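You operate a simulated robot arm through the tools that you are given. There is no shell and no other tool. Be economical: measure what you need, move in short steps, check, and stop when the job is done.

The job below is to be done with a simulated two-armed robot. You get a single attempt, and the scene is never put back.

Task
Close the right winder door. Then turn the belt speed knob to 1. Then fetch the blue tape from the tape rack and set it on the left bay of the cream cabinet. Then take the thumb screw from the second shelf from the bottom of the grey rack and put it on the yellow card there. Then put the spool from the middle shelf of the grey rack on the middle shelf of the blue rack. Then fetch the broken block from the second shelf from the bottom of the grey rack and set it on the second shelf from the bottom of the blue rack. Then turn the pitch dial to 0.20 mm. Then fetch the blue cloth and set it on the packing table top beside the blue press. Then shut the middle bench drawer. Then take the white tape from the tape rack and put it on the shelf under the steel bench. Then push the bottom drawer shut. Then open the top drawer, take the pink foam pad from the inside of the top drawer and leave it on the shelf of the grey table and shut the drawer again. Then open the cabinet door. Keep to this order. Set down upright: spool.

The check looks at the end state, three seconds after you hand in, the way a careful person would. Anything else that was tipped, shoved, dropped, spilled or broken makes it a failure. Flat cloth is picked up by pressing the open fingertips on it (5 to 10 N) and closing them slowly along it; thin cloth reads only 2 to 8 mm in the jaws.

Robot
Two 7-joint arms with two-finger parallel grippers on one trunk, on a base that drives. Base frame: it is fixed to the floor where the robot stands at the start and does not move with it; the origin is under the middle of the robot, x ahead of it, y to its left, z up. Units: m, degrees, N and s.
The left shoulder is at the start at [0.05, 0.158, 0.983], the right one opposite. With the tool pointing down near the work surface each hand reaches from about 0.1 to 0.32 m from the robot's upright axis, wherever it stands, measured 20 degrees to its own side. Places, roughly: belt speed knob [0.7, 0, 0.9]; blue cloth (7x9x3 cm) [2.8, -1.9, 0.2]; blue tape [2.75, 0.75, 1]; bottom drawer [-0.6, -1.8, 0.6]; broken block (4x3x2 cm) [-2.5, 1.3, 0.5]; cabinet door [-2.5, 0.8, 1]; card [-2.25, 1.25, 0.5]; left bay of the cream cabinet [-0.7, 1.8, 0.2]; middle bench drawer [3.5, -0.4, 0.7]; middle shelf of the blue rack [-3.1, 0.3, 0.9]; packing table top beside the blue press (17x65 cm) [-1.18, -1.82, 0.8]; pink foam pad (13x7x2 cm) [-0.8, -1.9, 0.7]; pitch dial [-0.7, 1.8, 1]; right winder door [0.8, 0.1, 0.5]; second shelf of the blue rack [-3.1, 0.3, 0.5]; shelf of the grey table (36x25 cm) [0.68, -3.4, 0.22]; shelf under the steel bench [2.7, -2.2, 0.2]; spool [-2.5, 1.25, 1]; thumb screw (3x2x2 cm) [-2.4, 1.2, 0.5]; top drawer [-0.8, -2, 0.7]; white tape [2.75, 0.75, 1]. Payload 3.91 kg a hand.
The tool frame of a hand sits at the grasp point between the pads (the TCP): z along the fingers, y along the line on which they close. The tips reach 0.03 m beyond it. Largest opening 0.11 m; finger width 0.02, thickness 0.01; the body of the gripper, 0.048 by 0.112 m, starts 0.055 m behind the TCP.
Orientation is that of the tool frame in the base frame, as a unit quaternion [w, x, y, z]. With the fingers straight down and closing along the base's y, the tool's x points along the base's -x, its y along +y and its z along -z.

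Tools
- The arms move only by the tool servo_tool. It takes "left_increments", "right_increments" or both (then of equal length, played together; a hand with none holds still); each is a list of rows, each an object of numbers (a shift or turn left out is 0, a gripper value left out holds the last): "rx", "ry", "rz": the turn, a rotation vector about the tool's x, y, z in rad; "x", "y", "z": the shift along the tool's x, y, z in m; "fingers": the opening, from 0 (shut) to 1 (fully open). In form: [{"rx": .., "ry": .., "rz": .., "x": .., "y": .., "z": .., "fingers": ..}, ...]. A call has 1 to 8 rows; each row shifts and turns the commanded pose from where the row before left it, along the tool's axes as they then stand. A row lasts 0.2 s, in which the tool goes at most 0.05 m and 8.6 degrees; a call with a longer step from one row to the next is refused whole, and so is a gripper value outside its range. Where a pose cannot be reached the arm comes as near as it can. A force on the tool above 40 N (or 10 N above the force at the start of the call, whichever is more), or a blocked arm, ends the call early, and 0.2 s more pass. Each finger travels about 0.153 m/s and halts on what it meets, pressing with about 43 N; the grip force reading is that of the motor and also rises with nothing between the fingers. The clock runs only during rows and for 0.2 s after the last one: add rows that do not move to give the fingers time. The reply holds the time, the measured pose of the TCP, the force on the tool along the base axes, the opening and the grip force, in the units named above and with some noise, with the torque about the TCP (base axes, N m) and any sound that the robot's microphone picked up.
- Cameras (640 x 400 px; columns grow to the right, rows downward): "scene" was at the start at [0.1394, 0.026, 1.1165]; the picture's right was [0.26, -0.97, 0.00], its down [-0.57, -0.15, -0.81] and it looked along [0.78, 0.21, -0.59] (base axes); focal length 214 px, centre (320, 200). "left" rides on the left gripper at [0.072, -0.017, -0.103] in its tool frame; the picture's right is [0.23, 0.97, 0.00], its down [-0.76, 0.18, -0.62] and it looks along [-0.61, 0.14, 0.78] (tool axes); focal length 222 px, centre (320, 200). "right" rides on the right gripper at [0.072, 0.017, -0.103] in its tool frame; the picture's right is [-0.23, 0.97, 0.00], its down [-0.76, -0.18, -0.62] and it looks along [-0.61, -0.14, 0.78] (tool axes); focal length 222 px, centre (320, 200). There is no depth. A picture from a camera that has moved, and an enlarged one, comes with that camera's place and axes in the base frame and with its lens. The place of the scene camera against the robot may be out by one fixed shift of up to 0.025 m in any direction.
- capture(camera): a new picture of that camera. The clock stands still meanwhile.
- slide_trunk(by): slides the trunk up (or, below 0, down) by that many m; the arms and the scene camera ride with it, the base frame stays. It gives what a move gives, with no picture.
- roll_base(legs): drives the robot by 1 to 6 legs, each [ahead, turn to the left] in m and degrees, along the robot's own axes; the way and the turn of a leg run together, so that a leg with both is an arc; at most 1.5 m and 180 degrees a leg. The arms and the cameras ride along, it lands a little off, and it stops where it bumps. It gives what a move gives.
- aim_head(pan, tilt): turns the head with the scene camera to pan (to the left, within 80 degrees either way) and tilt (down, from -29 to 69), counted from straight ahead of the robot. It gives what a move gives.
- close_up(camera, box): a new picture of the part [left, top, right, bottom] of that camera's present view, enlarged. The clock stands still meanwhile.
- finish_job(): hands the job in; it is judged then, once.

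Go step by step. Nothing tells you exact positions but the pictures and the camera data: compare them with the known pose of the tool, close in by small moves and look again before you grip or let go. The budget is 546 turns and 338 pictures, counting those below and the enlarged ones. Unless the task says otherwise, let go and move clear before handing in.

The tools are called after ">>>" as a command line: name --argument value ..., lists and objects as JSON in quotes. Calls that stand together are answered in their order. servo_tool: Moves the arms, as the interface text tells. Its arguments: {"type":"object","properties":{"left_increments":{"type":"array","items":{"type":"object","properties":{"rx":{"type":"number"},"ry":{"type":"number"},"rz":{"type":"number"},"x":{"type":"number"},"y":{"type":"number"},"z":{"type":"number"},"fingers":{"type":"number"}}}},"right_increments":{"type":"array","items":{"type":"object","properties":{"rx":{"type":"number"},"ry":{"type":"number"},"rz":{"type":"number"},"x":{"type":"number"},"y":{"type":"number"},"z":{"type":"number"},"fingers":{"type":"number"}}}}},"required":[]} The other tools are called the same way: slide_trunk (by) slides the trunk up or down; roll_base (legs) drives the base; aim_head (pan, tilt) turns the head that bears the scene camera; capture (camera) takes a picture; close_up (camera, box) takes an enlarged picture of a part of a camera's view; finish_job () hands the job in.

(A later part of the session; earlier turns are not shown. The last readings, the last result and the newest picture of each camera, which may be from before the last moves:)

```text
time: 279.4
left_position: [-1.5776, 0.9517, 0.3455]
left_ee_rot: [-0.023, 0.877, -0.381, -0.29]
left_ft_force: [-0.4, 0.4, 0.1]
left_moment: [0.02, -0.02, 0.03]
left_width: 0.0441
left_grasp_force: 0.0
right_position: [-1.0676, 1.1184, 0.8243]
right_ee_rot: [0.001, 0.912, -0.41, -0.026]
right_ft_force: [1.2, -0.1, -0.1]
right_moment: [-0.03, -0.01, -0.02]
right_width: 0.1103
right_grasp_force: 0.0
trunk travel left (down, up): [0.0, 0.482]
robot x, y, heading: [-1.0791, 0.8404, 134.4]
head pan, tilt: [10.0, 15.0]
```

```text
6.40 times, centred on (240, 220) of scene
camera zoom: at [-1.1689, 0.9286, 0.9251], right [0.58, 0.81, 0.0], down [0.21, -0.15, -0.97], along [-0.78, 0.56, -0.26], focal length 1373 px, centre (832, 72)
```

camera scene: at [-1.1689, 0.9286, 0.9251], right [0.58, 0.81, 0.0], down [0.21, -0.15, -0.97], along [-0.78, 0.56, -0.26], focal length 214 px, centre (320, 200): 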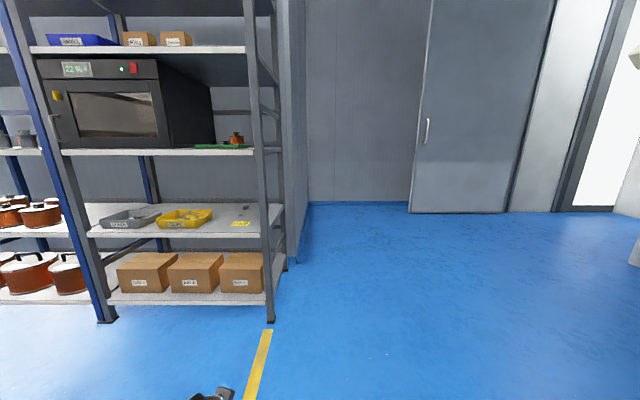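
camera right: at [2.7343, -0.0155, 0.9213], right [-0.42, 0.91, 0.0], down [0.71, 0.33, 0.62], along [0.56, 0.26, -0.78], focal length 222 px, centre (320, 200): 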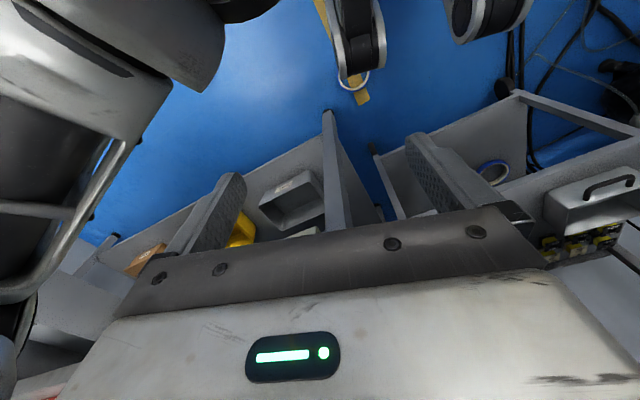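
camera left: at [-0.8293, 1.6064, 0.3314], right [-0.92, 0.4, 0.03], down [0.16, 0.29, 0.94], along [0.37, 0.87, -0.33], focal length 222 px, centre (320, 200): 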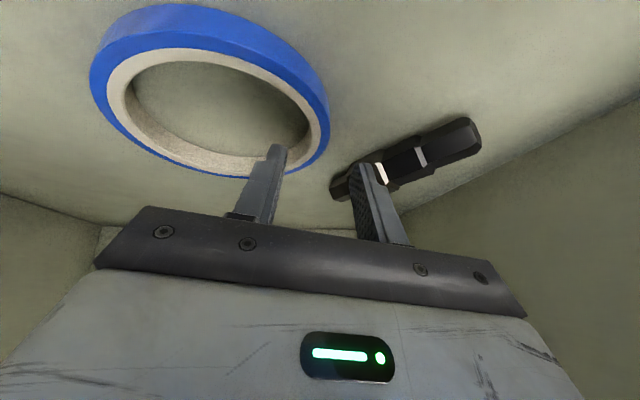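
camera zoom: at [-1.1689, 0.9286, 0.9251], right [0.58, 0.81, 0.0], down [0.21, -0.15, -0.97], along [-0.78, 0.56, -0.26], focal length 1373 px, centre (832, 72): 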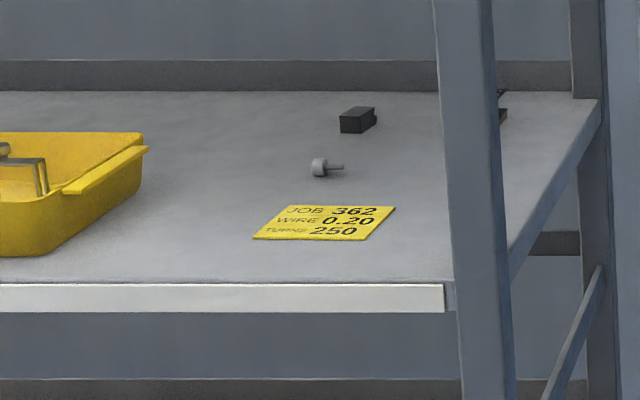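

I see the second shelf: yellow card near the front (~(-2.28, 1.21)), the thumb screw behind it (~(-2.39, 1.24)), and the black block further back. First I raise the left arm and tuck it, and point the right hand forward-down.

>>> servo_tool --left_increments '[{"x": -0.0252, "z": -0.0373}, {"x": -0.0252, "z": -0.0373}, {"x": -0.0252, "z": -0.0373}, {"x": -0.0252, "z": -0.0373}, {"x": -0.0252, "z": -0.0373}, {"x": -0.0252, "z": -0.0373}, {"x": -0.0252, "z": -0.0373}, {"x": -0.0252, "z": -0.0373}]' --right_increments '[{"ry": -0.13}, {"ry": -0.13}, {"ry": -0.13}, {"ry": -0.13}, {"ry": -0.13}, {"ry": -0.13}, {"ry": -0.13}, {"ry": -0.13}]'

>>> servo_tool --left_increments '[{"ry": 0.14}, {"ry": 0.14}, {"ry": 0.14}, {"ry": 0.14}, {"x": 0.045}, {"x": 0.045}, {"x": 0.045}, {"x": 0.045}]'

>>> capture --camera "scene"

```text
time: 281.2
left_position: [-1.5401, 1.0019, 0.6972]
left_ee_rot: [-0.021, 0.878, -0.38, -0.289]
left_ft_force: [-0.2, 0.2, 0.6]
left_moment: [-0.03, 0.0, 0.03]
left_width: 0.044
left_grasp_force: 0.1
right_position: [-1.0711, 1.1111, 0.8843]
right_ee_rot: [-0.203, 0.779, -0.356, -0.476]
right_ft_force: [-0.4, 0.1, -0.3]
right_moment: [0.02, -0.01, 0.01]
right_width: 0.1099
right_grasp_force: 0.0
right hand out of reach, approached as far as the arm can: row 5, 6, 7, 8
trunk travel left (down, up): [0.0, 0.482]
robot x, y, heading: [-1.0801, 0.8395, 134.3]
head pan, tilt: [10.0, 15.0]
```

```text
time: 283.0
left_position: [-1.4089, 0.8794, 0.7008]
left_ee_rot: [0.084, 0.923, -0.373, -0.036]
left_ft_force: [0.8, -0.7, -0.8]
left_moment: [0.0, 0.05, 0.0]
left_width: 0.0439
left_grasp_force: 0.1
right_position: [-1.0727, 1.1119, 0.8848]
right_ee_rot: [-0.203, 0.779, -0.356, -0.474]
right_ft_force: [-0.9, -0.2, 0.4]
right_moment: [0.0, -0.02, 0.02]
right_width: 0.1096
right_grasp_force: 0.1
trunk travel left (down, up): [0.0, 0.482]
robot x, y, heading: [-1.0826, 0.8416, 134.5]
head pan, tilt: [10.0, 15.0]
```

```text
236 pictures are left
camera scene: at [-1.1689, 0.9287, 0.9252], right [0.58, 0.81, 0.0], down [0.21, -0.15, -0.97], along [-0.78, 0.56, -0.26], focal length 214 px, centre (320, 200)
```

scene: 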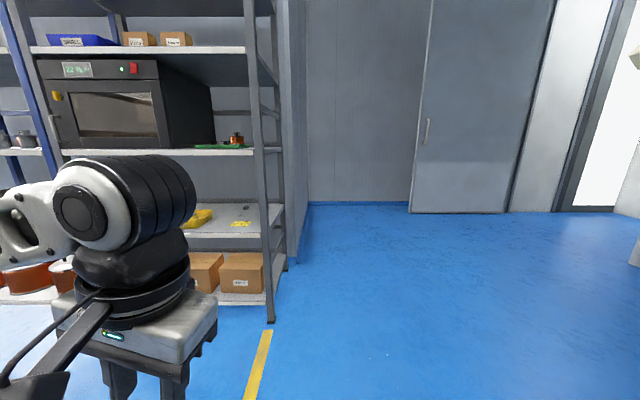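

>>> servo_tool --right_increments '[{"x": 0.0168, "z": 0.0429}, {"x": 0.0168, "z": 0.0429}, {"x": 0.0168, "z": 0.0429}, {"x": 0.0168, "z": 0.0429}, {"x": 0.0168, "z": 0.0429}, {"x": 0.0168, "z": 0.0429}, {"x": 0.0168, "z": 0.0429}, {"x": 0.0168, "z": 0.0429}]' --left_increments '[{"x": 0.03}, {"x": 0.02}, {}, {}, {}, {}, {}, {}]'

>>> capture --camera "scene"

```text
time: 284.8
left_position: [-1.3793, 0.8522, 0.7066]
left_ee_rot: [0.084, 0.923, -0.373, -0.037]
left_ft_force: [0.3, -0.3, -0.1]
left_moment: [-0.01, 0.0, 0.03]
left_width: 0.0441
left_grasp_force: 0.1
left hand out of reach, approached as far as the arm can: row 2
right_position: [-1.2763, 1.2899, 0.7143]
right_ee_rot: [-0.202, 0.779, -0.355, -0.475]
right_ft_force: [0.8, -0.4, -0.1]
right_moment: [0.01, 0.0, -0.01]
right_width: 0.11
right_grasp_force: 0.0
right hand out of reach, approached as far as the arm can: row 1, 2, 3, 4, 5
trunk travel left (down, up): [0.0, 0.482]
robot x, y, heading: [-1.0795, 0.8433, 134.4]
head pan, tilt: [10.0, 15.0]
```

```text
235 pictures are left
camera scene: at [-1.1688, 0.9285, 0.9253], right [0.58, 0.81, 0.0], down [0.21, -0.15, -0.97], along [-0.78, 0.56, -0.26], focal length 214 px, centre (320, 200)
```

scene: 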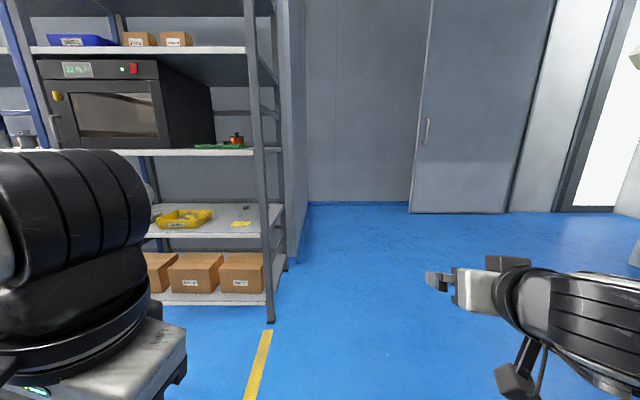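

>>> servo_tool --right_increments '[{"x": 0.0353, "z": 0.0188}, {"x": 0.0353, "z": 0.0188}, {"x": 0.0353, "z": 0.0188}]'

>>> roll_base --legs '[[0, 65.6], [0.78, 0], [0, -57]]'

>>> aim_head --pan -15 --tilt 25

>>> capture --camera "scene"

```text
time: 285.6
left_position: [-1.3787, 0.8528, 0.7064]
left_ee_rot: [0.082, 0.924, -0.372, -0.036]
left_ft_force: [0.1, -0.4, 0.6]
left_moment: [0.03, 0.0, -0.04]
left_width: 0.0439
left_grasp_force: 0.0
right_position: [-1.2835, 1.2858, 0.6049]
right_ee_rot: [-0.196, 0.774, -0.356, -0.485]
right_ft_force: [5.6, 2.0, -6.8]
right_moment: [0.31, 0.43, 0.32]
right_width: 0.1098
right_grasp_force: 0.2
trunk travel left (down, up): [0.0, 0.482]
robot x, y, heading: [-1.0804, 0.8425, 134.4]
head pan, tilt: [10.0, 15.0]
```

```text
time: 295.2
left_position: [-2.104, 0.5399, 0.7064]
left_ee_rot: [0.086, 0.949, -0.301, -0.03]
left_ft_force: [0.4, 0.4, -0.2]
left_moment: [0.0, -0.01, 0.0]
left_width: 0.0439
left_grasp_force: 0.0
right_position: [-2.0715, 0.9852, 0.5955]
right_ee_rot: [-0.166, 0.804, -0.294, -0.489]
right_ft_force: [0.4, 0.5, 0.0]
right_moment: [-0.01, 0.03, 0.01]
right_width: 0.1101
right_grasp_force: 0.2
trunk travel left (down, up): [0.0, 0.482]
robot x, y, heading: [-1.8043, 0.5703, 143.0]
head pan, tilt: [10.0, 15.0]
```

```text
time: 296.1
left_position: [-2.1044, 0.5403, 0.7063]
left_ee_rot: [0.086, 0.949, -0.3, -0.03]
left_ft_force: [0.2, -0.1, 0.3]
left_moment: [0.02, 0.01, 0.03]
left_width: 0.044
left_grasp_force: 0.1
right_position: [-2.071, 0.9853, 0.5972]
right_ee_rot: [-0.166, 0.804, -0.295, -0.489]
right_ft_force: [0.9, -0.5, -0.1]
right_moment: [-0.02, -0.02, -0.03]
right_width: 0.1099
right_grasp_force: 0.1
trunk travel left (down, up): [0.0, 0.482]
robot x, y, heading: [-1.8081, 0.5771, 143.2]
head pan, tilt: [-15.0, 25.0]
```

```text
234 pictures are left
camera scene: at [-1.8811, 0.6752, 0.909], right [0.79, 0.62, 0.0], down [0.26, -0.33, -0.91], along [-0.56, 0.71, -0.42], focal length 214 px, centre (320, 200)
```

scene: 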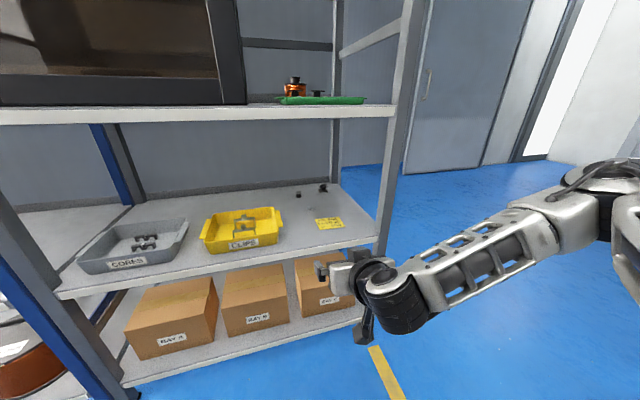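

>>> close_up --camera "scene" --box '[260, 160, 400, 260]'

>>> capture --camera "right"

```text
4.00 times, centred on (330, 210) of scene
camera zoom: at [-1.8811, 0.6752, 0.909], right [0.79, 0.62, 0.0], down [0.26, -0.33, -0.91], along [-0.56, 0.71, -0.42], focal length 858 px, centre (280, 160)
```

zoom: 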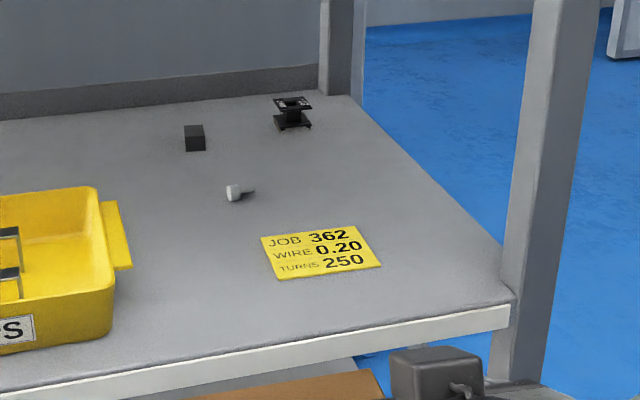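

```text
232 pictures are left
camera right: at [-1.9868, 0.893, 0.5821], right [-0.7, -0.68, 0.22], down [0.28, 0.03, 0.96], along [-0.66, 0.73, 0.17], focal length 222 px, centre (320, 200)
```

right: 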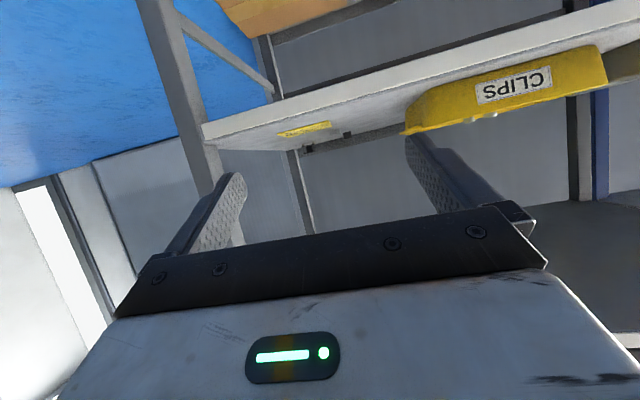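

The screw is near (-2.388, 1.229) with the card in front of it. I roll forward 0.27 m with the right hand entering above the shelf.

>>> roll_base --legs '[[0.26, 0]]'

>>> aim_head --pan -20 --tilt 35

>>> capture --camera "scene"

>>> capture --camera "right"

```text
time: 297.9
left_position: [-2.3078, 0.6943, 0.7062]
left_ee_rot: [0.086, 0.949, -0.301, -0.031]
left_ft_force: [0.3, 0.6, -0.6]
left_moment: [0.04, 0.01, -0.02]
left_width: 0.0437
left_grasp_force: 0.0
right_position: [-2.2753, 1.1392, 0.5966]
right_ee_rot: [-0.166, 0.804, -0.295, -0.49]
right_ft_force: [0.3, 0.1, 0.0]
right_moment: [0.01, 0.0, 0.01]
right_width: 0.1101
right_grasp_force: 0.0
trunk travel left (down, up): [0.0, 0.482]
robot x, y, heading: [-2.0115, 0.7267, 142.9]
head pan, tilt: [-15.0, 25.0]
```

```text
time: 298.6
left_position: [-2.3085, 0.6937, 0.7065]
left_ee_rot: [0.087, 0.949, -0.301, -0.03]
left_ft_force: [-0.4, 0.2, 0.1]
left_moment: [0.0, 0.01, 0.01]
left_width: 0.0439
left_grasp_force: 0.1
right_position: [-2.2749, 1.1398, 0.5965]
right_ee_rot: [-0.167, 0.803, -0.295, -0.49]
right_ft_force: [0.0, -0.6, 0.5]
right_moment: [0.06, 0.03, -0.02]
right_width: 0.11
right_grasp_force: 0.1
trunk travel left (down, up): [0.0, 0.482]
robot x, y, heading: [-2.0115, 0.7316, 143.2]
head pan, tilt: [-20.0, 35.0]
```

```text
231 pictures are left
camera scene: at [-2.0768, 0.8301, 0.8933], right [0.84, 0.55, 0.0], down [0.31, -0.48, -0.82], along [-0.45, 0.69, -0.57], focal length 214 px, centre (320, 200)
```

scene: 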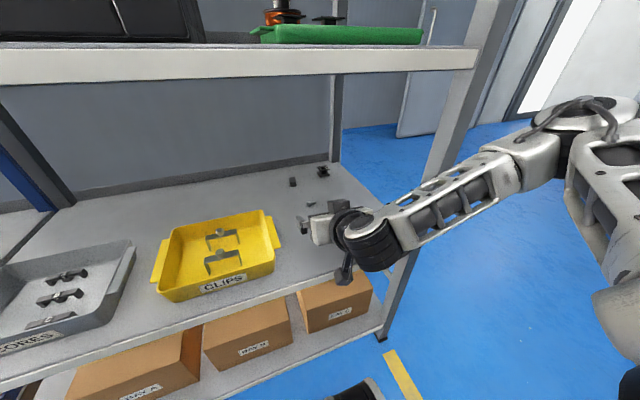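

```text
230 pictures are left
camera right: at [-2.1912, 1.0466, 0.5821], right [-0.7, -0.68, 0.22], down [0.28, 0.03, 0.96], along [-0.66, 0.73, 0.17], focal length 222 px, centre (320, 200)
```

right: 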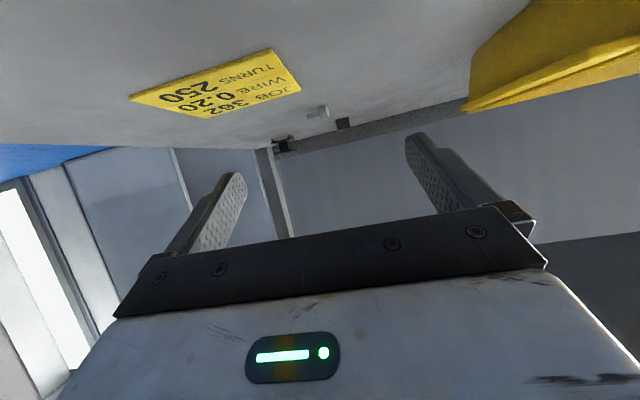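

The wrist view agrees: screw at about (-2.385, 1.232), shelf top near z 0.516. I reach in, then lower.

>>> servo_tool --right_increments '[{"y": -0.008, "fingers": 0.6}, {"x": -0.0202, "z": 0.038}, {"x": -0.0202, "z": 0.038}, {"x": -0.0202, "z": 0.038}, {}]'

>>> capture --camera "right"

>>> close_up --camera "scene" --box '[230, 140, 390, 240]'

```text
time: 299.8
left_position: [-2.307, 0.6938, 0.7069]
left_ee_rot: [0.086, 0.949, -0.301, -0.029]
left_ft_force: [0.3, -0.4, -0.6]
left_moment: [-0.02, -0.02, 0.01]
left_width: 0.0442
left_grasp_force: 0.0
right_position: [-2.3697, 1.2258, 0.5971]
right_ee_rot: [-0.165, 0.804, -0.294, -0.489]
right_ft_force: [1.1, 0.5, -0.1]
right_moment: [-0.01, 0.02, 0.01]
right_width: 0.066
right_grasp_force: 0.0
trunk travel left (down, up): [0.0, 0.482]
robot x, y, heading: [-2.0107, 0.726, 143.2]
head pan, tilt: [-20.0, 35.0]
```

```text
229 pictures are left
camera right: at [-2.2851, 1.1322, 0.5826], right [-0.7, -0.68, 0.22], down [0.28, 0.03, 0.96], along [-0.66, 0.73, 0.17], focal length 222 px, centre (320, 200)
```

right: 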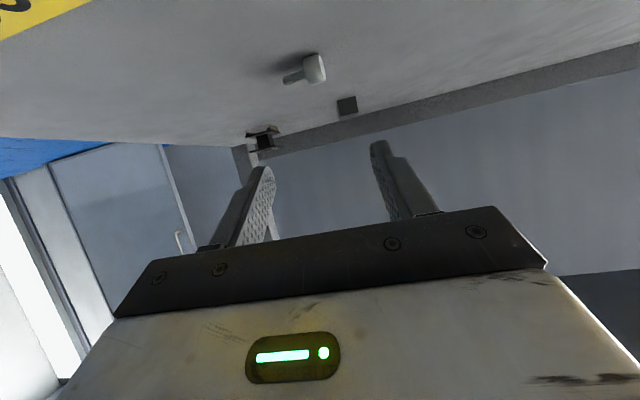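

```text
4.00 times, centred on (310, 190) of scene
camera zoom: at [-2.0767, 0.8301, 0.8933], right [0.84, 0.55, 0.0], down [0.31, -0.48, -0.82], along [-0.45, 0.69, -0.57], focal length 858 px, centre (360, 240)
```

zoom: 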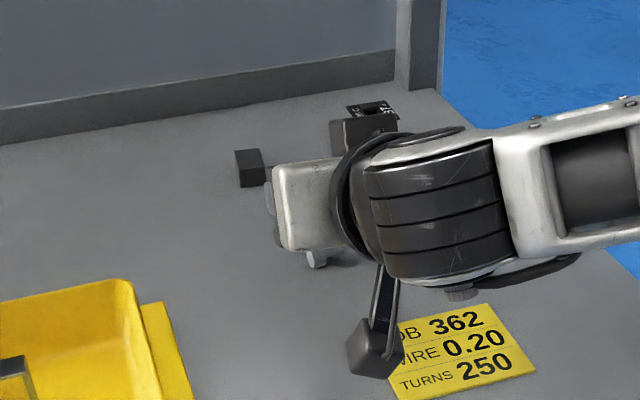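

>>> servo_tool --right_increments '[{"x": 0.0203, "z": 0.0193}, {"x": 0.0168, "z": 0.0173}]'

>>> capture --camera "right"

```text
time: 300.5
left_position: [-2.3076, 0.6932, 0.707]
left_ee_rot: [0.085, 0.949, -0.302, -0.032]
left_ft_force: [-0.4, 0.0, 0.1]
left_moment: [0.01, -0.01, 0.01]
left_width: 0.044
left_grasp_force: 0.0
right_position: [-2.3849, 1.2308, 0.5569]
right_ee_rot: [-0.162, 0.801, -0.293, -0.496]
right_ft_force: [8.9, -3.4, 21.4]
right_moment: [-2.31, -2.52, 0.61]
right_width: 0.0662
right_grasp_force: 0.0
trunk travel left (down, up): [0.0, 0.482]
robot x, y, heading: [-2.0117, 0.7298, 142.8]
head pan, tilt: [-20.0, 35.0]
stopped in row 2 (right hand): the force on the tool passed its limit at 46 N (the readings are from after the stop); the commanded pose is now the measured one
```

```text
227 pictures are left
camera right: at [-2.3011, 1.1394, 0.5413], right [-0.69, -0.69, 0.23], down [0.29, 0.03, 0.96], along [-0.66, 0.73, 0.18], focal length 222 px, centre (320, 200)
```

right: 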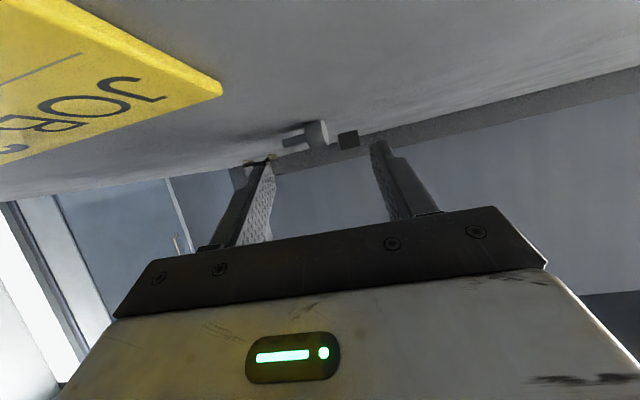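

The wrist camera housing under the hand touches the shelf. I back out and try flipping the hand 180° about its axis so the camera is on top.

>>> servo_tool --right_increments '[{"x": -0.035, "z": -0.0188}, {"x": -0.0265, "z": -0.0141}]'

>>> roll_base --legs '[[-0.3, 0]]'

>>> servo_tool --right_increments '[{"rz": 0.149}, {"rz": 0.149}, {"rz": 0.149}, {"rz": 0.149}, {"rz": 0.149}, {"rz": 0.149}, {"rz": 0.149}, {"rz": 0.149}]'

```text
time: 301.1
left_position: [-2.3082, 0.6948, 0.7064]
left_ee_rot: [0.086, 0.949, -0.301, -0.031]
left_ft_force: [-0.3, 0.6, -0.1]
left_moment: [0.04, 0.03, 0.0]
left_width: 0.044
left_grasp_force: 0.0
right_position: [-2.3854, 1.2346, 0.6229]
right_ee_rot: [-0.163, 0.803, -0.292, -0.494]
right_ft_force: [0.0, 0.5, 0.0]
right_moment: [0.04, -0.02, -0.03]
right_width: 0.0658
right_grasp_force: 0.0
trunk travel left (down, up): [0.0, 0.482]
robot x, y, heading: [-2.0136, 0.7277, 143.0]
head pan, tilt: [-20.0, 35.0]
```

```text
time: 303.2
left_position: [-2.0696, 0.5154, 0.7067]
left_ee_rot: [0.087, 0.949, -0.3, -0.03]
left_ft_force: [-0.2, -0.3, -0.5]
left_moment: [0.01, 0.01, 0.0]
left_width: 0.0441
left_grasp_force: 0.0
right_position: [-2.1475, 1.0563, 0.6206]
right_ee_rot: [-0.164, 0.802, -0.294, -0.493]
right_ft_force: [-0.9, -0.5, 0.4]
right_moment: [0.01, -0.01, -0.06]
right_width: 0.0661
right_grasp_force: 0.0
trunk travel left (down, up): [0.0, 0.482]
robot x, y, heading: [-1.7723, 0.5483, 143.3]
head pan, tilt: [-20.0, 35.0]
```

```text
time: 305.0
left_position: [-2.0698, 0.5152, 0.7067]
left_ee_rot: [0.087, 0.949, -0.301, -0.03]
left_ft_force: [0.2, 0.1, -0.1]
left_moment: [-0.03, 0.01, 0.02]
left_width: 0.0441
left_grasp_force: 0.1
right_position: [-2.1468, 1.0553, 0.6216]
right_ee_rot: [-0.143, -0.498, 0.694, 0.5]
right_ft_force: [-0.1, 0.9, 0.1]
right_moment: [-0.01, 0.02, -0.01]
right_width: 0.0663
right_grasp_force: 0.0
trunk travel left (down, up): [0.0, 0.482]
robot x, y, heading: [-1.7746, 0.5499, 143.4]
head pan, tilt: [-20.0, 35.0]
```

>>> servo_tool --right_increments '[{"rz": 0.149}, {"rz": 0.149}, {"rz": 0.149}, {"rz": 0.149}, {"rz": 0.149}, {"rz": 0.149}, {"rz": 0.149}, {"rz": 0.149}]'

>>> servo_tool --right_increments '[{"rz": 0.149}, {"rz": 0.149}, {"rz": 0.149}, {"rz": 0.149}, {"rz": 0.149}, {}]'

>>> capture --camera "right"

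```text
time: 306.8
left_position: [-2.0698, 0.515, 0.7064]
left_ee_rot: [0.087, 0.949, -0.301, -0.03]
left_ft_force: [0.1, 0.2, -0.2]
left_moment: [0.0, 0.0, 0.0]
left_width: 0.0439
left_grasp_force: 0.0
right_position: [-2.147, 1.055, 0.6227]
right_ee_rot: [-0.399, -0.022, 0.854, 0.334]
right_ft_force: [0.0, -0.5, 0.4]
right_moment: [-0.02, -0.03, -0.04]
right_width: 0.066
right_grasp_force: 0.1
trunk travel left (down, up): [0.0, 0.482]
robot x, y, heading: [-1.7741, 0.5517, 143.1]
head pan, tilt: [-20.0, 35.0]
```

```text
time: 308.2
left_position: [-2.0706, 0.5161, 0.7059]
left_ee_rot: [0.087, 0.949, -0.3, -0.03]
left_ft_force: [-0.2, 0.4, -0.6]
left_moment: [0.02, -0.04, -0.01]
left_width: 0.0439
left_grasp_force: 0.1
right_position: [-2.1466, 1.0556, 0.6242]
right_ee_rot: [-0.492, 0.29, 0.804, 0.166]
right_ft_force: [0.1, 0.9, 0.3]
right_moment: [-0.01, -0.01, -0.02]
right_width: 0.0661
right_grasp_force: 0.0
trunk travel left (down, up): [0.0, 0.482]
robot x, y, heading: [-1.7721, 0.5539, 142.9]
head pan, tilt: [-20.0, 35.0]
```

```text
226 pictures are left
camera right: at [-2.0908, 1.0339, 0.7354], right [0.69, 0.69, -0.22], down [0.59, -0.71, -0.39], along [-0.42, 0.14, -0.9], focal length 222 px, centre (320, 200)
```

right: 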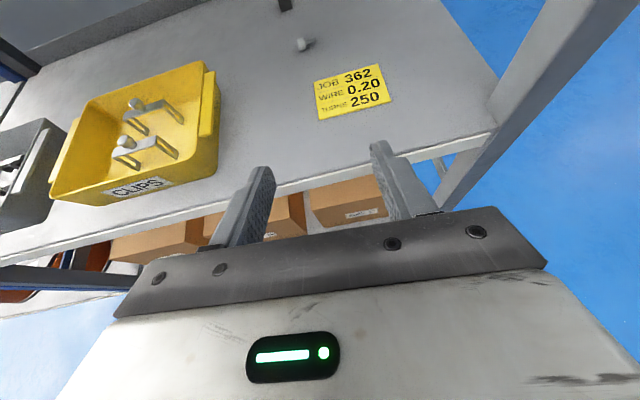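

The flip worked and the wrist camera now looks down from above. I drive in again.

>>> roll_base --legs '[[0.25, 0]]'

>>> capture --camera "right"

```text
time: 310.0
left_position: [-2.273, 0.6656, 0.7068]
left_ee_rot: [0.087, 0.949, -0.301, -0.03]
left_ft_force: [-0.7, -0.7, 0.3]
left_moment: [-0.03, 0.02, 0.02]
left_width: 0.044
left_grasp_force: 0.0
right_position: [-2.3516, 1.2056, 0.6226]
right_ee_rot: [-0.493, 0.286, 0.805, 0.164]
right_ft_force: [-0.3, 0.2, 0.3]
right_moment: [0.0, 0.02, 0.0]
right_width: 0.0658
right_grasp_force: 0.1
trunk travel left (down, up): [0.0, 0.482]
robot x, y, heading: [-1.9774, 0.7035, 143.3]
head pan, tilt: [-20.0, 35.0]
```

```text
225 pictures are left
camera right: at [-2.2955, 1.1848, 0.7356], right [0.69, 0.69, -0.22], down [0.59, -0.71, -0.39], along [-0.42, 0.14, -0.9], focal length 222 px, centre (320, 200)
```

right: 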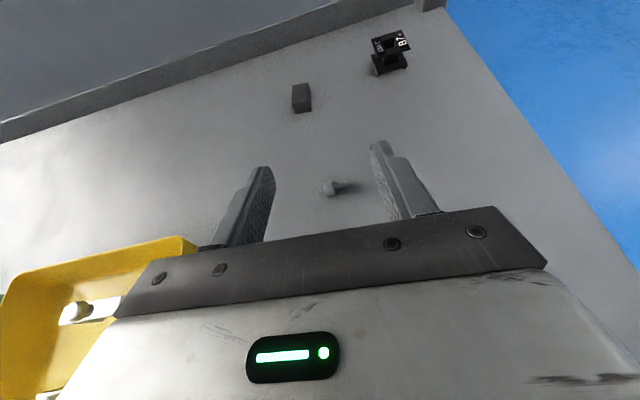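

>>> servo_tool --right_increments '[{"x": -0.018, "z": 0.0233, "y": 0.003}, {"x": -0.018, "z": 0.0233, "y": 0.0035}, {"x": -0.009, "z": 0.0116}]'

>>> capture --camera "right"

```text
time: 310.8
left_position: [-2.2725, 0.6664, 0.7054]
left_ee_rot: [0.086, 0.949, -0.3, -0.03]
left_ft_force: [-0.1, -0.1, -0.1]
left_moment: [0.0, 0.01, -0.04]
left_width: 0.044
left_grasp_force: 0.1
right_position: [-2.3726, 1.2309, 0.5577]
right_ee_rot: [-0.493, 0.287, 0.805, 0.165]
right_ft_force: [-0.7, -0.4, 0.0]
right_moment: [-0.05, -0.01, -0.03]
right_width: 0.0658
right_grasp_force: 0.0
trunk travel left (down, up): [0.0, 0.482]
robot x, y, heading: [-1.976, 0.7023, 143.0]
head pan, tilt: [-20.0, 35.0]
```

```text
224 pictures are left
camera right: at [-2.316, 1.2087, 0.6688], right [0.69, 0.69, -0.22], down [0.59, -0.71, -0.39], along [-0.42, 0.14, -0.9], focal length 222 px, centre (320, 200)
```

right: 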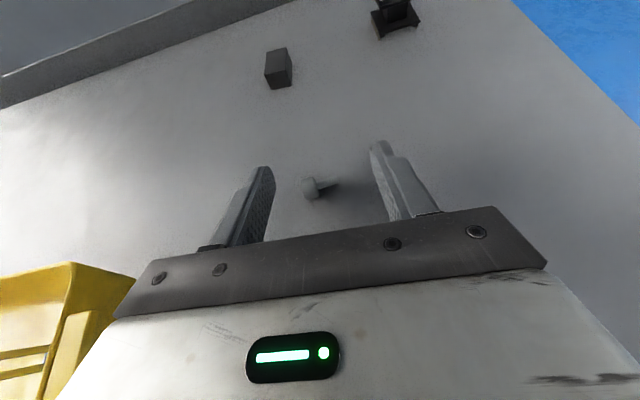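

>>> servo_tool --right_increments '[{"x": -0.0115, "z": 0.006}, {}]'

>>> servo_tool --right_increments '[{"fingers": 0.35}, {"fingers": 0.2}, {"fingers": 0.0}, {}]'

>>> capture --camera "right"

```text
time: 311.4
left_position: [-2.2733, 0.666, 0.7062]
left_ee_rot: [0.086, 0.95, -0.3, -0.03]
left_ft_force: [0.2, 0.3, 0.7]
left_moment: [0.02, 0.01, 0.02]
left_width: 0.044
left_grasp_force: 0.0
right_position: [-2.3718, 1.2311, 0.5436]
right_ee_rot: [-0.494, 0.288, 0.804, 0.166]
right_ft_force: [0.5, -0.2, -0.2]
right_moment: [0.0, 0.0, -0.02]
right_width: 0.0662
right_grasp_force: 0.1
trunk travel left (down, up): [0.0, 0.482]
robot x, y, heading: [-1.9758, 0.6993, 143.1]
head pan, tilt: [-20.0, 35.0]
```

```text
time: 312.4
left_position: [-2.2725, 0.6667, 0.7052]
left_ee_rot: [0.086, 0.95, -0.299, -0.03]
left_ft_force: [0.6, 0.3, -0.1]
left_moment: [0.0, 0.05, -0.02]
left_width: 0.044
left_grasp_force: 0.0
right_position: [-2.3718, 1.23, 0.5434]
right_ee_rot: [-0.493, 0.287, 0.805, 0.165]
right_ft_force: [-0.4, -0.3, 0.7]
right_moment: [0.01, -0.01, 0.0]
right_width: 0.024
right_grasp_force: 43.5
trunk travel left (down, up): [0.0, 0.482]
robot x, y, heading: [-1.9761, 0.7017, 143.1]
head pan, tilt: [-20.0, 35.0]
```

```text
223 pictures are left
camera right: at [-2.3161, 1.2082, 0.6564], right [0.69, 0.69, -0.22], down [0.59, -0.71, -0.39], along [-0.42, 0.14, -0.9], focal length 222 px, centre (320, 200)
```

right: 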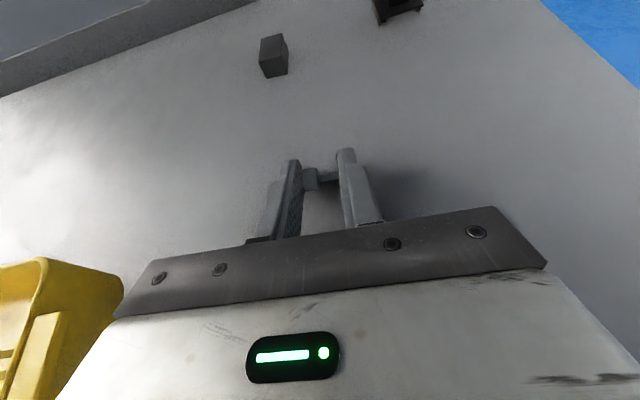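

Screw gripped. I lift it and move it over the card.

>>> servo_tool --right_increments '[{"x": 0.0177, "z": -0.0092}, {"x": 0.0177, "z": -0.0092}, {"x": -0.018, "z": -0.0346, "y": 0.014}, {"x": -0.018, "z": -0.0346, "y": 0.014}, {"x": -0.018, "z": -0.0346, "y": 0.014}, {}]'

>>> capture --camera "right"

>>> close_up --camera "scene" --box '[230, 140, 430, 280]'

```text
time: 313.8
left_position: [-2.2729, 0.6662, 0.7072]
left_ee_rot: [0.087, 0.949, -0.3, -0.03]
left_ft_force: [0.1, 0.3, -0.5]
left_moment: [0.0, 0.0, 0.0]
left_width: 0.0441
left_grasp_force: 0.1
right_position: [-2.2951, 1.2036, 0.5825]
right_ee_rot: [-0.491, 0.288, 0.806, 0.165]
right_ft_force: [0.1, 0.1, 0.3]
right_moment: [0.02, 0.02, 0.02]
right_width: 0.0244
right_grasp_force: 42.6
right hand out of reach, approached as far as the arm can: row 5
trunk travel left (down, up): [0.0, 0.482]
robot x, y, heading: [-1.9744, 0.7075, 143.4]
head pan, tilt: [-20.0, 35.0]
```

```text
222 pictures are left
camera right: at [-2.2397, 1.1824, 0.696], right [0.69, 0.69, -0.22], down [0.59, -0.71, -0.38], along [-0.42, 0.14, -0.9], focal length 222 px, centre (320, 200)
```

right: 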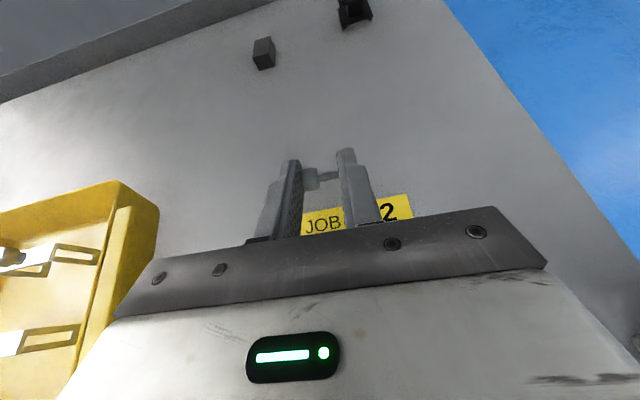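

```text
2.86 times, centred on (330, 210) of scene
camera zoom: at [-2.0416, 0.8028, 0.8933], right [0.84, 0.55, 0.0], down [0.31, -0.48, -0.82], along [-0.45, 0.69, -0.57], focal length 613 px, centre (291, 171)
```

zoom: 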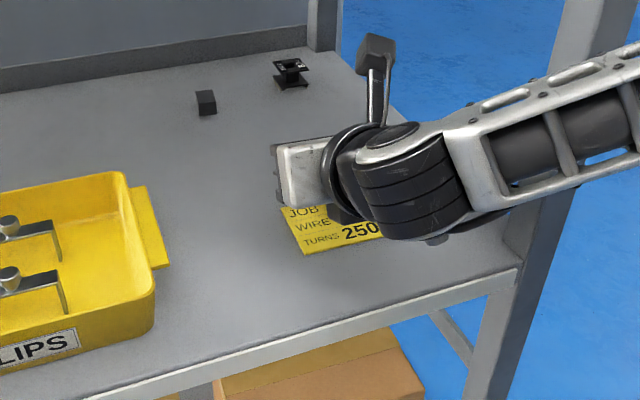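

>>> roll_base --legs '[[-0.035, 0]]'

>>> servo_tool --right_increments '[{"y": 0.013}, {"x": -0.011, "z": 0.0058}]'

>>> capture --camera "right"

>>> close_up --camera "scene" --box '[230, 140, 430, 280]'

```text
time: 314.7
left_position: [-2.2447, 0.6455, 0.7064]
left_ee_rot: [0.087, 0.95, -0.299, -0.031]
left_ft_force: [-0.1, -0.6, -0.3]
left_moment: [0.01, 0.02, -0.03]
left_width: 0.044
left_grasp_force: 0.1
right_position: [-2.2673, 1.1827, 0.5832]
right_ee_rot: [-0.491, 0.288, 0.806, 0.165]
right_ft_force: [0.1, -0.2, 0.2]
right_moment: [-0.02, -0.02, 0.03]
right_width: 0.024
right_grasp_force: 43.0
trunk travel left (down, up): [0.0, 0.482]
robot x, y, heading: [-1.9476, 0.6829, 143.2]
head pan, tilt: [-20.0, 35.0]
```

```text
time: 315.3
left_position: [-2.2447, 0.6462, 0.7067]
left_ee_rot: [0.087, 0.949, -0.3, -0.03]
left_ft_force: [-0.2, 0.2, -0.3]
left_moment: [-0.02, 0.02, 0.02]
left_width: 0.0441
left_grasp_force: 0.0
right_position: [-2.2605, 1.1922, 0.5837]
right_ee_rot: [-0.489, 0.288, 0.807, 0.165]
right_ft_force: [-0.1, 0.1, 0.0]
right_moment: [-0.02, -0.02, 0.0]
right_width: 0.0243
right_grasp_force: 42.3
right hand out of reach, approached as far as the arm can: row 2
trunk travel left (down, up): [0.0, 0.482]
robot x, y, heading: [-1.9481, 0.6818, 143.7]
head pan, tilt: [-20.0, 35.0]
```

```text
220 pictures are left
camera right: at [-2.2053, 1.1719, 0.6967], right [0.69, 0.69, -0.22], down [0.59, -0.71, -0.38], along [-0.42, 0.13, -0.9], focal length 222 px, centre (320, 200)
```

right: 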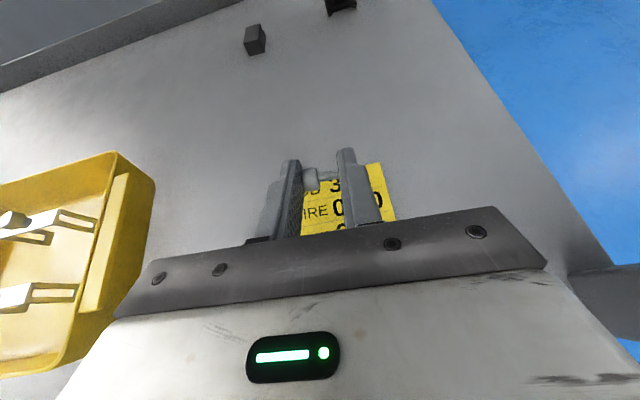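

```text
2.86 times, centred on (330, 210) of scene
camera zoom: at [-2.0135, 0.7817, 0.8933], right [0.84, 0.55, 0.0], down [0.31, -0.48, -0.82], along [-0.45, 0.68, -0.57], focal length 613 px, centre (291, 171)
```

zoom: 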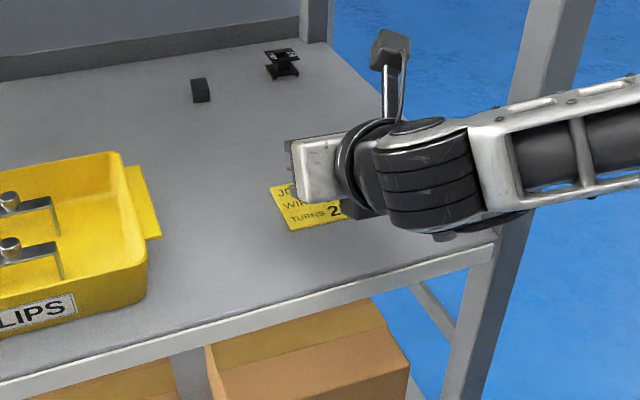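

>>> roll_base --legs '[[-0.07, 0]]'

>>> servo_tool --right_increments '[{"x": 0.0162, "z": 0.031, "y": 0.006}, {"x": 0.0162, "z": 0.031, "y": 0.006}, {}]'

>>> capture --camera "right"

```text
time: 316.3
left_position: [-2.189, 0.6036, 0.7069]
left_ee_rot: [0.086, 0.949, -0.301, -0.03]
left_ft_force: [0.2, -0.4, 0.8]
left_moment: [-0.01, 0.02, -0.02]
left_width: 0.0438
left_grasp_force: 0.0
right_position: [-2.204, 1.1528, 0.5834]
right_ee_rot: [-0.49, 0.288, 0.806, 0.165]
right_ft_force: [-1.3, -0.3, 0.7]
right_moment: [-0.02, 0.0, 0.03]
right_width: 0.0239
right_grasp_force: 43.3
trunk travel left (down, up): [0.0, 0.482]
robot x, y, heading: [-1.8906, 0.636, 143.0]
head pan, tilt: [-20.0, 35.0]
```

```text
time: 317.1
left_position: [-2.1887, 0.6032, 0.7067]
left_ee_rot: [0.086, 0.949, -0.301, -0.031]
left_ft_force: [-0.5, 0.9, -0.6]
left_moment: [0.03, -0.03, 0.0]
left_width: 0.044
left_grasp_force: 0.1
right_position: [-2.2534, 1.205, 0.5824]
right_ee_rot: [-0.489, 0.289, 0.806, 0.165]
right_ft_force: [0.1, -0.8, -0.6]
right_moment: [-0.04, 0.02, -0.03]
right_width: 0.0239
right_grasp_force: 42.8
trunk travel left (down, up): [0.0, 0.482]
robot x, y, heading: [-1.8907, 0.6398, 143.4]
head pan, tilt: [-20.0, 35.0]
```

```text
218 pictures are left
camera right: at [-2.1974, 1.1831, 0.6956], right [0.69, 0.69, -0.22], down [0.59, -0.71, -0.38], along [-0.42, 0.13, -0.9], focal length 222 px, centre (320, 200)
```

right: 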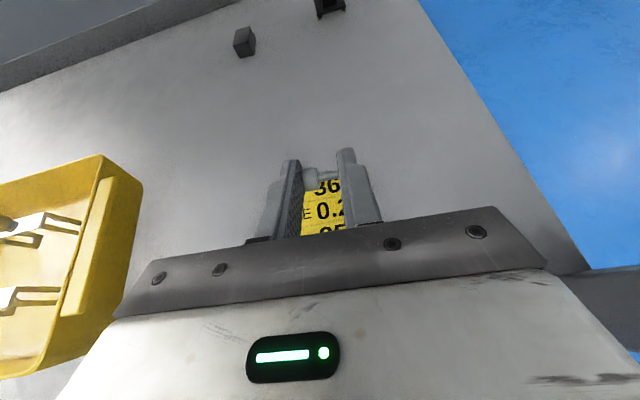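

The screw is above the card's middle. I lower and release.

>>> servo_tool --right_increments '[{"x": -0.0177, "z": 0.0092}, {"x": -0.0166, "z": 0.0086}, {}]'

>>> capture --camera "right"

```text
time: 317.9
left_position: [-2.1903, 0.6027, 0.7056]
left_ee_rot: [0.086, 0.95, -0.3, -0.03]
left_ft_force: [0.1, 0.3, -0.2]
left_moment: [-0.01, -0.01, 0.02]
left_width: 0.044
left_grasp_force: 0.1
right_position: [-2.2529, 1.2026, 0.5553]
right_ee_rot: [-0.489, 0.288, 0.806, 0.165]
right_ft_force: [0.2, -0.2, -1.0]
right_moment: [0.02, 0.0, -0.04]
right_width: 0.0243
right_grasp_force: 43.2
right hand out of reach, approached as far as the arm can: row 2
trunk travel left (down, up): [0.0, 0.482]
robot x, y, heading: [-1.8959, 0.6375, 143.1]
head pan, tilt: [-20.0, 35.0]
```

```text
217 pictures are left
camera right: at [-2.1975, 1.182, 0.6678], right [0.69, 0.69, -0.22], down [0.59, -0.71, -0.38], along [-0.42, 0.13, -0.9], focal length 222 px, centre (320, 200)
```

right: 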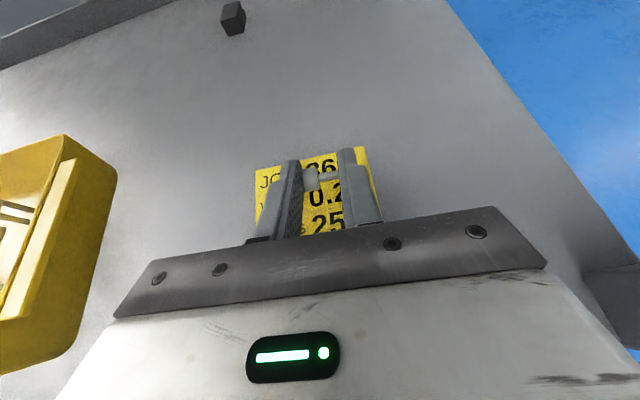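

>>> roll_base --legs '[[-0.06, 0]]'

>>> servo_tool --right_increments '[{"x": 0.0139, "z": 0.0266}, {"x": 0.0139, "z": 0.0266}, {}]'

>>> servo_tool --right_increments '[{"x": -0.0089, "z": 0.0046}, {}]'

>>> capture --camera "right"

```text
time: 318.9
left_position: [-2.1406, 0.569, 0.7065]
left_ee_rot: [0.086, 0.95, -0.3, -0.03]
left_ft_force: [0.3, 0.2, 0.0]
left_moment: [0.0, -0.02, -0.01]
left_width: 0.0442
left_grasp_force: 0.0
right_position: [-2.2043, 1.1692, 0.5548]
right_ee_rot: [-0.489, 0.288, 0.807, 0.165]
right_ft_force: [-0.8, -0.6, 0.0]
right_moment: [0.01, 0.01, 0.0]
right_width: 0.024
right_grasp_force: 43.4
trunk travel left (down, up): [0.0, 0.482]
robot x, y, heading: [-1.8437, 0.6045, 143.5]
head pan, tilt: [-20.0, 35.0]
```

```text
time: 319.7
left_position: [-2.1421, 0.5683, 0.7047]
left_ee_rot: [0.086, 0.949, -0.3, -0.031]
left_ft_force: [-0.1, -0.4, 0.2]
left_moment: [0.02, -0.02, 0.0]
left_width: 0.0438
left_grasp_force: 0.0
right_position: [-2.2527, 1.2056, 0.5541]
right_ee_rot: [-0.49, 0.288, 0.806, 0.164]
right_ft_force: [-0.1, -0.8, -1.2]
right_moment: [-0.01, 0.02, 0.0]
right_width: 0.0241
right_grasp_force: 42.8
trunk travel left (down, up): [0.0, 0.482]
robot x, y, heading: [-1.8436, 0.6038, 143.5]
head pan, tilt: [-20.0, 35.0]
```

```text
time: 320.3
left_position: [-2.1408, 0.5693, 0.7062]
left_ee_rot: [0.087, 0.95, -0.3, -0.03]
left_ft_force: [-0.2, -0.3, 0.3]
left_moment: [0.01, 0.03, 0.02]
left_width: 0.0439
left_grasp_force: 0.1
right_position: [-2.2533, 1.2065, 0.5476]
right_ee_rot: [-0.491, 0.288, 0.805, 0.165]
right_ft_force: [-0.6, 0.3, 5.8]
right_moment: [0.05, 0.12, 0.02]
right_width: 0.0239
right_grasp_force: 43.1
trunk travel left (down, up): [0.0, 0.482]
robot x, y, heading: [-1.8439, 0.6058, 143.3]
head pan, tilt: [-20.0, 35.0]
```

```text
216 pictures are left
camera right: at [-2.1973, 1.184, 0.6593], right [0.69, 0.69, -0.22], down [0.59, -0.71, -0.38], along [-0.42, 0.14, -0.9], focal length 222 px, centre (320, 200)
```

right: 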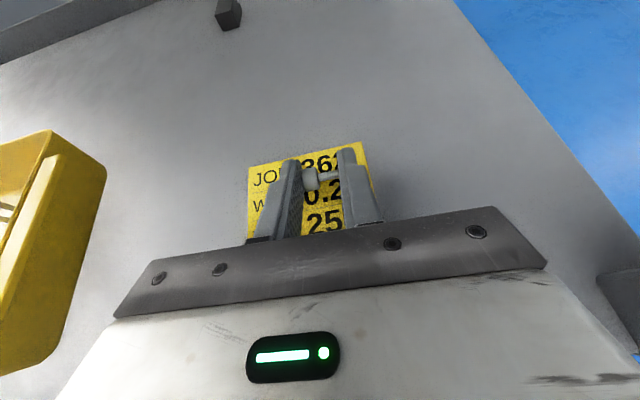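

The screw touches the card. I release and back the fingers out.

>>> servo_tool --right_increments '[{"fingers": 0.3}, {"fingers": 0.45}, {"z": -0.02}, {"z": -0.03}, {"x": 0.03, "z": -0.01}]'

>>> capture --camera "right"

```text
time: 321.5
left_position: [-2.1428, 0.569, 0.7065]
left_ee_rot: [0.087, 0.949, -0.301, -0.03]
left_ft_force: [0.3, -0.8, 0.1]
left_moment: [0.01, -0.02, -0.02]
left_width: 0.0439
left_grasp_force: 0.0
right_position: [-2.2193, 1.1802, 0.5986]
right_ee_rot: [-0.489, 0.288, 0.807, 0.166]
right_ft_force: [0.8, -0.5, -0.6]
right_moment: [0.02, 0.01, 0.02]
right_width: 0.0497
right_grasp_force: 0.0
trunk travel left (down, up): [0.0, 0.482]
robot x, y, heading: [-1.8414, 0.6065, 143.2]
head pan, tilt: [-20.0, 35.0]
```

```text
215 pictures are left
camera right: at [-2.1655, 1.1592, 0.712], right [0.69, 0.69, -0.22], down [0.59, -0.71, -0.38], along [-0.41, 0.13, -0.9], focal length 222 px, centre (320, 200)
```

right: 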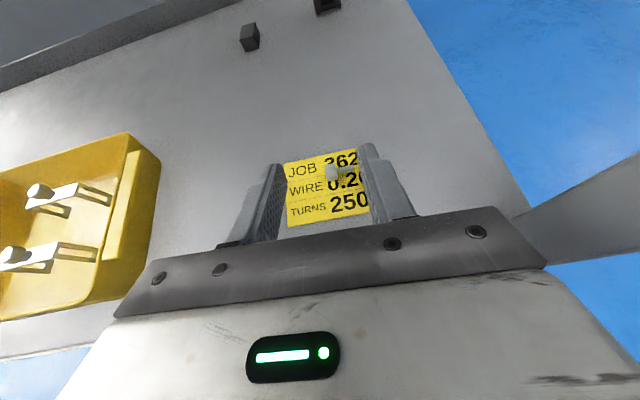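

The thumb screw lies on the card. Now I back out and raise the trunk for the spool on the middle shelf.

>>> roll_base --legs '[[-0.25, 0]]'

>>> slide_trunk --by 0.36

>>> aim_head --pan -15 --tilt 25

>>> capture --camera "scene"

>>> capture --camera "right"

```text
time: 323.3
left_position: [-1.9413, 0.4176, 0.7059]
left_ee_rot: [0.086, 0.949, -0.3, -0.03]
left_ft_force: [0.5, 0.9, -1.0]
left_moment: [0.04, -0.03, 0.01]
left_width: 0.0438
left_grasp_force: 0.0
right_position: [-2.0201, 1.0319, 0.5986]
right_ee_rot: [-0.489, 0.289, 0.807, 0.165]
right_ft_force: [-0.5, 0.2, -0.5]
right_moment: [0.01, 0.0, -0.01]
right_width: 0.0494
right_grasp_force: 0.1
trunk travel left (down, up): [0.0, 0.482]
robot x, y, heading: [-1.6427, 0.4527, 142.9]
head pan, tilt: [-20.0, 35.0]
```

```text
time: 326.8
left_position: [-1.9406, 0.4181, 1.0664]
left_ee_rot: [0.086, 0.949, -0.3, -0.03]
left_ft_force: [0.8, -0.6, -0.4]
left_moment: [-0.01, 0.01, -0.05]
left_width: 0.0439
left_grasp_force: 0.1
right_position: [-2.0209, 1.03, 0.9587]
right_ee_rot: [-0.489, 0.289, 0.806, 0.165]
right_ft_force: [-0.8, 0.4, 0.0]
right_moment: [-0.02, -0.01, 0.01]
right_width: 0.0494
right_grasp_force: 0.1
trunk travel left (down, up): [-0.36, 0.122]
robot x, y, heading: [-1.6455, 0.4521, 143.2]
head pan, tilt: [-20.0, 35.0]
```

```text
time: 327.5
left_position: [-1.9404, 0.419, 1.0668]
left_ee_rot: [0.086, 0.95, -0.3, -0.03]
left_ft_force: [-0.3, 0.3, -0.1]
left_moment: [0.01, 0.0, -0.03]
left_width: 0.0441
left_grasp_force: 0.1
right_position: [-2.0208, 1.0312, 0.9596]
right_ee_rot: [-0.489, 0.289, 0.806, 0.166]
right_ft_force: [0.0, -0.3, 0.4]
right_moment: [-0.02, -0.02, 0.01]
right_width: 0.0496
right_grasp_force: 0.1
trunk travel left (down, up): [-0.36, 0.122]
robot x, y, heading: [-1.6447, 0.4562, 143.3]
head pan, tilt: [-15.0, 25.0]
```

```text
214 pictures are left
camera scene: at [-1.7185, 0.5536, 1.269], right [0.79, 0.62, 0.0], down [0.26, -0.33, -0.91], along [-0.56, 0.71, -0.42], focal length 214 px, centre (320, 200)
```

scene: 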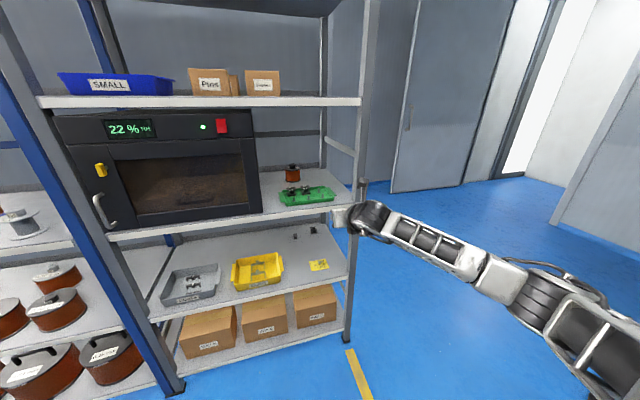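

```text
213 pictures are left
camera right: at [-1.9648, 1.0095, 1.0721], right [0.69, 0.69, -0.22], down [0.59, -0.71, -0.38], along [-0.42, 0.13, -0.9], focal length 222 px, centre (320, 200)
```

right: 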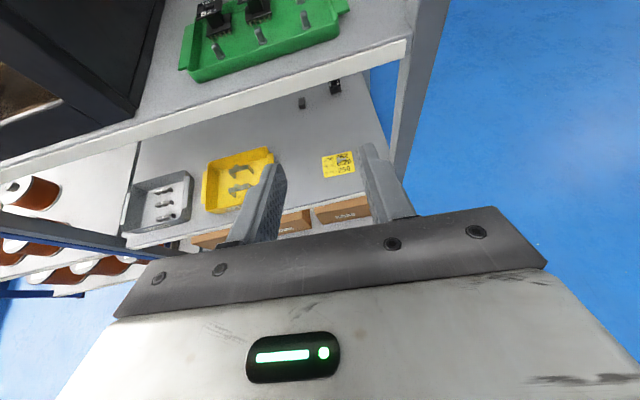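

>>> close_up --camera "scene" --box '[240, 140, 380, 230]'

```text
4.44 times, centred on (310, 185) of scene
camera zoom: at [-1.7185, 0.5536, 1.269], right [0.79, 0.62, 0.0], down [0.26, -0.33, -0.91], along [-0.56, 0.71, -0.42], focal length 953 px, centre (364, 267)
```

zoom: 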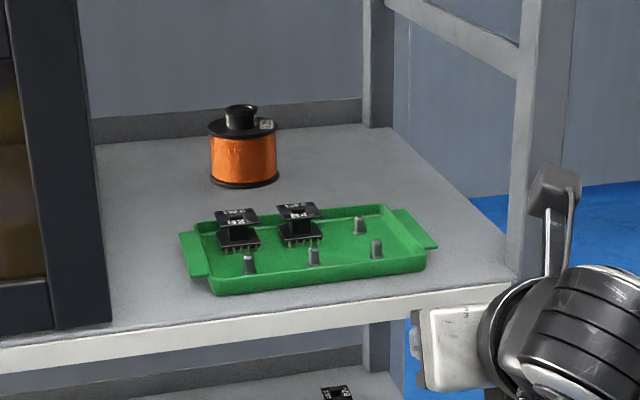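

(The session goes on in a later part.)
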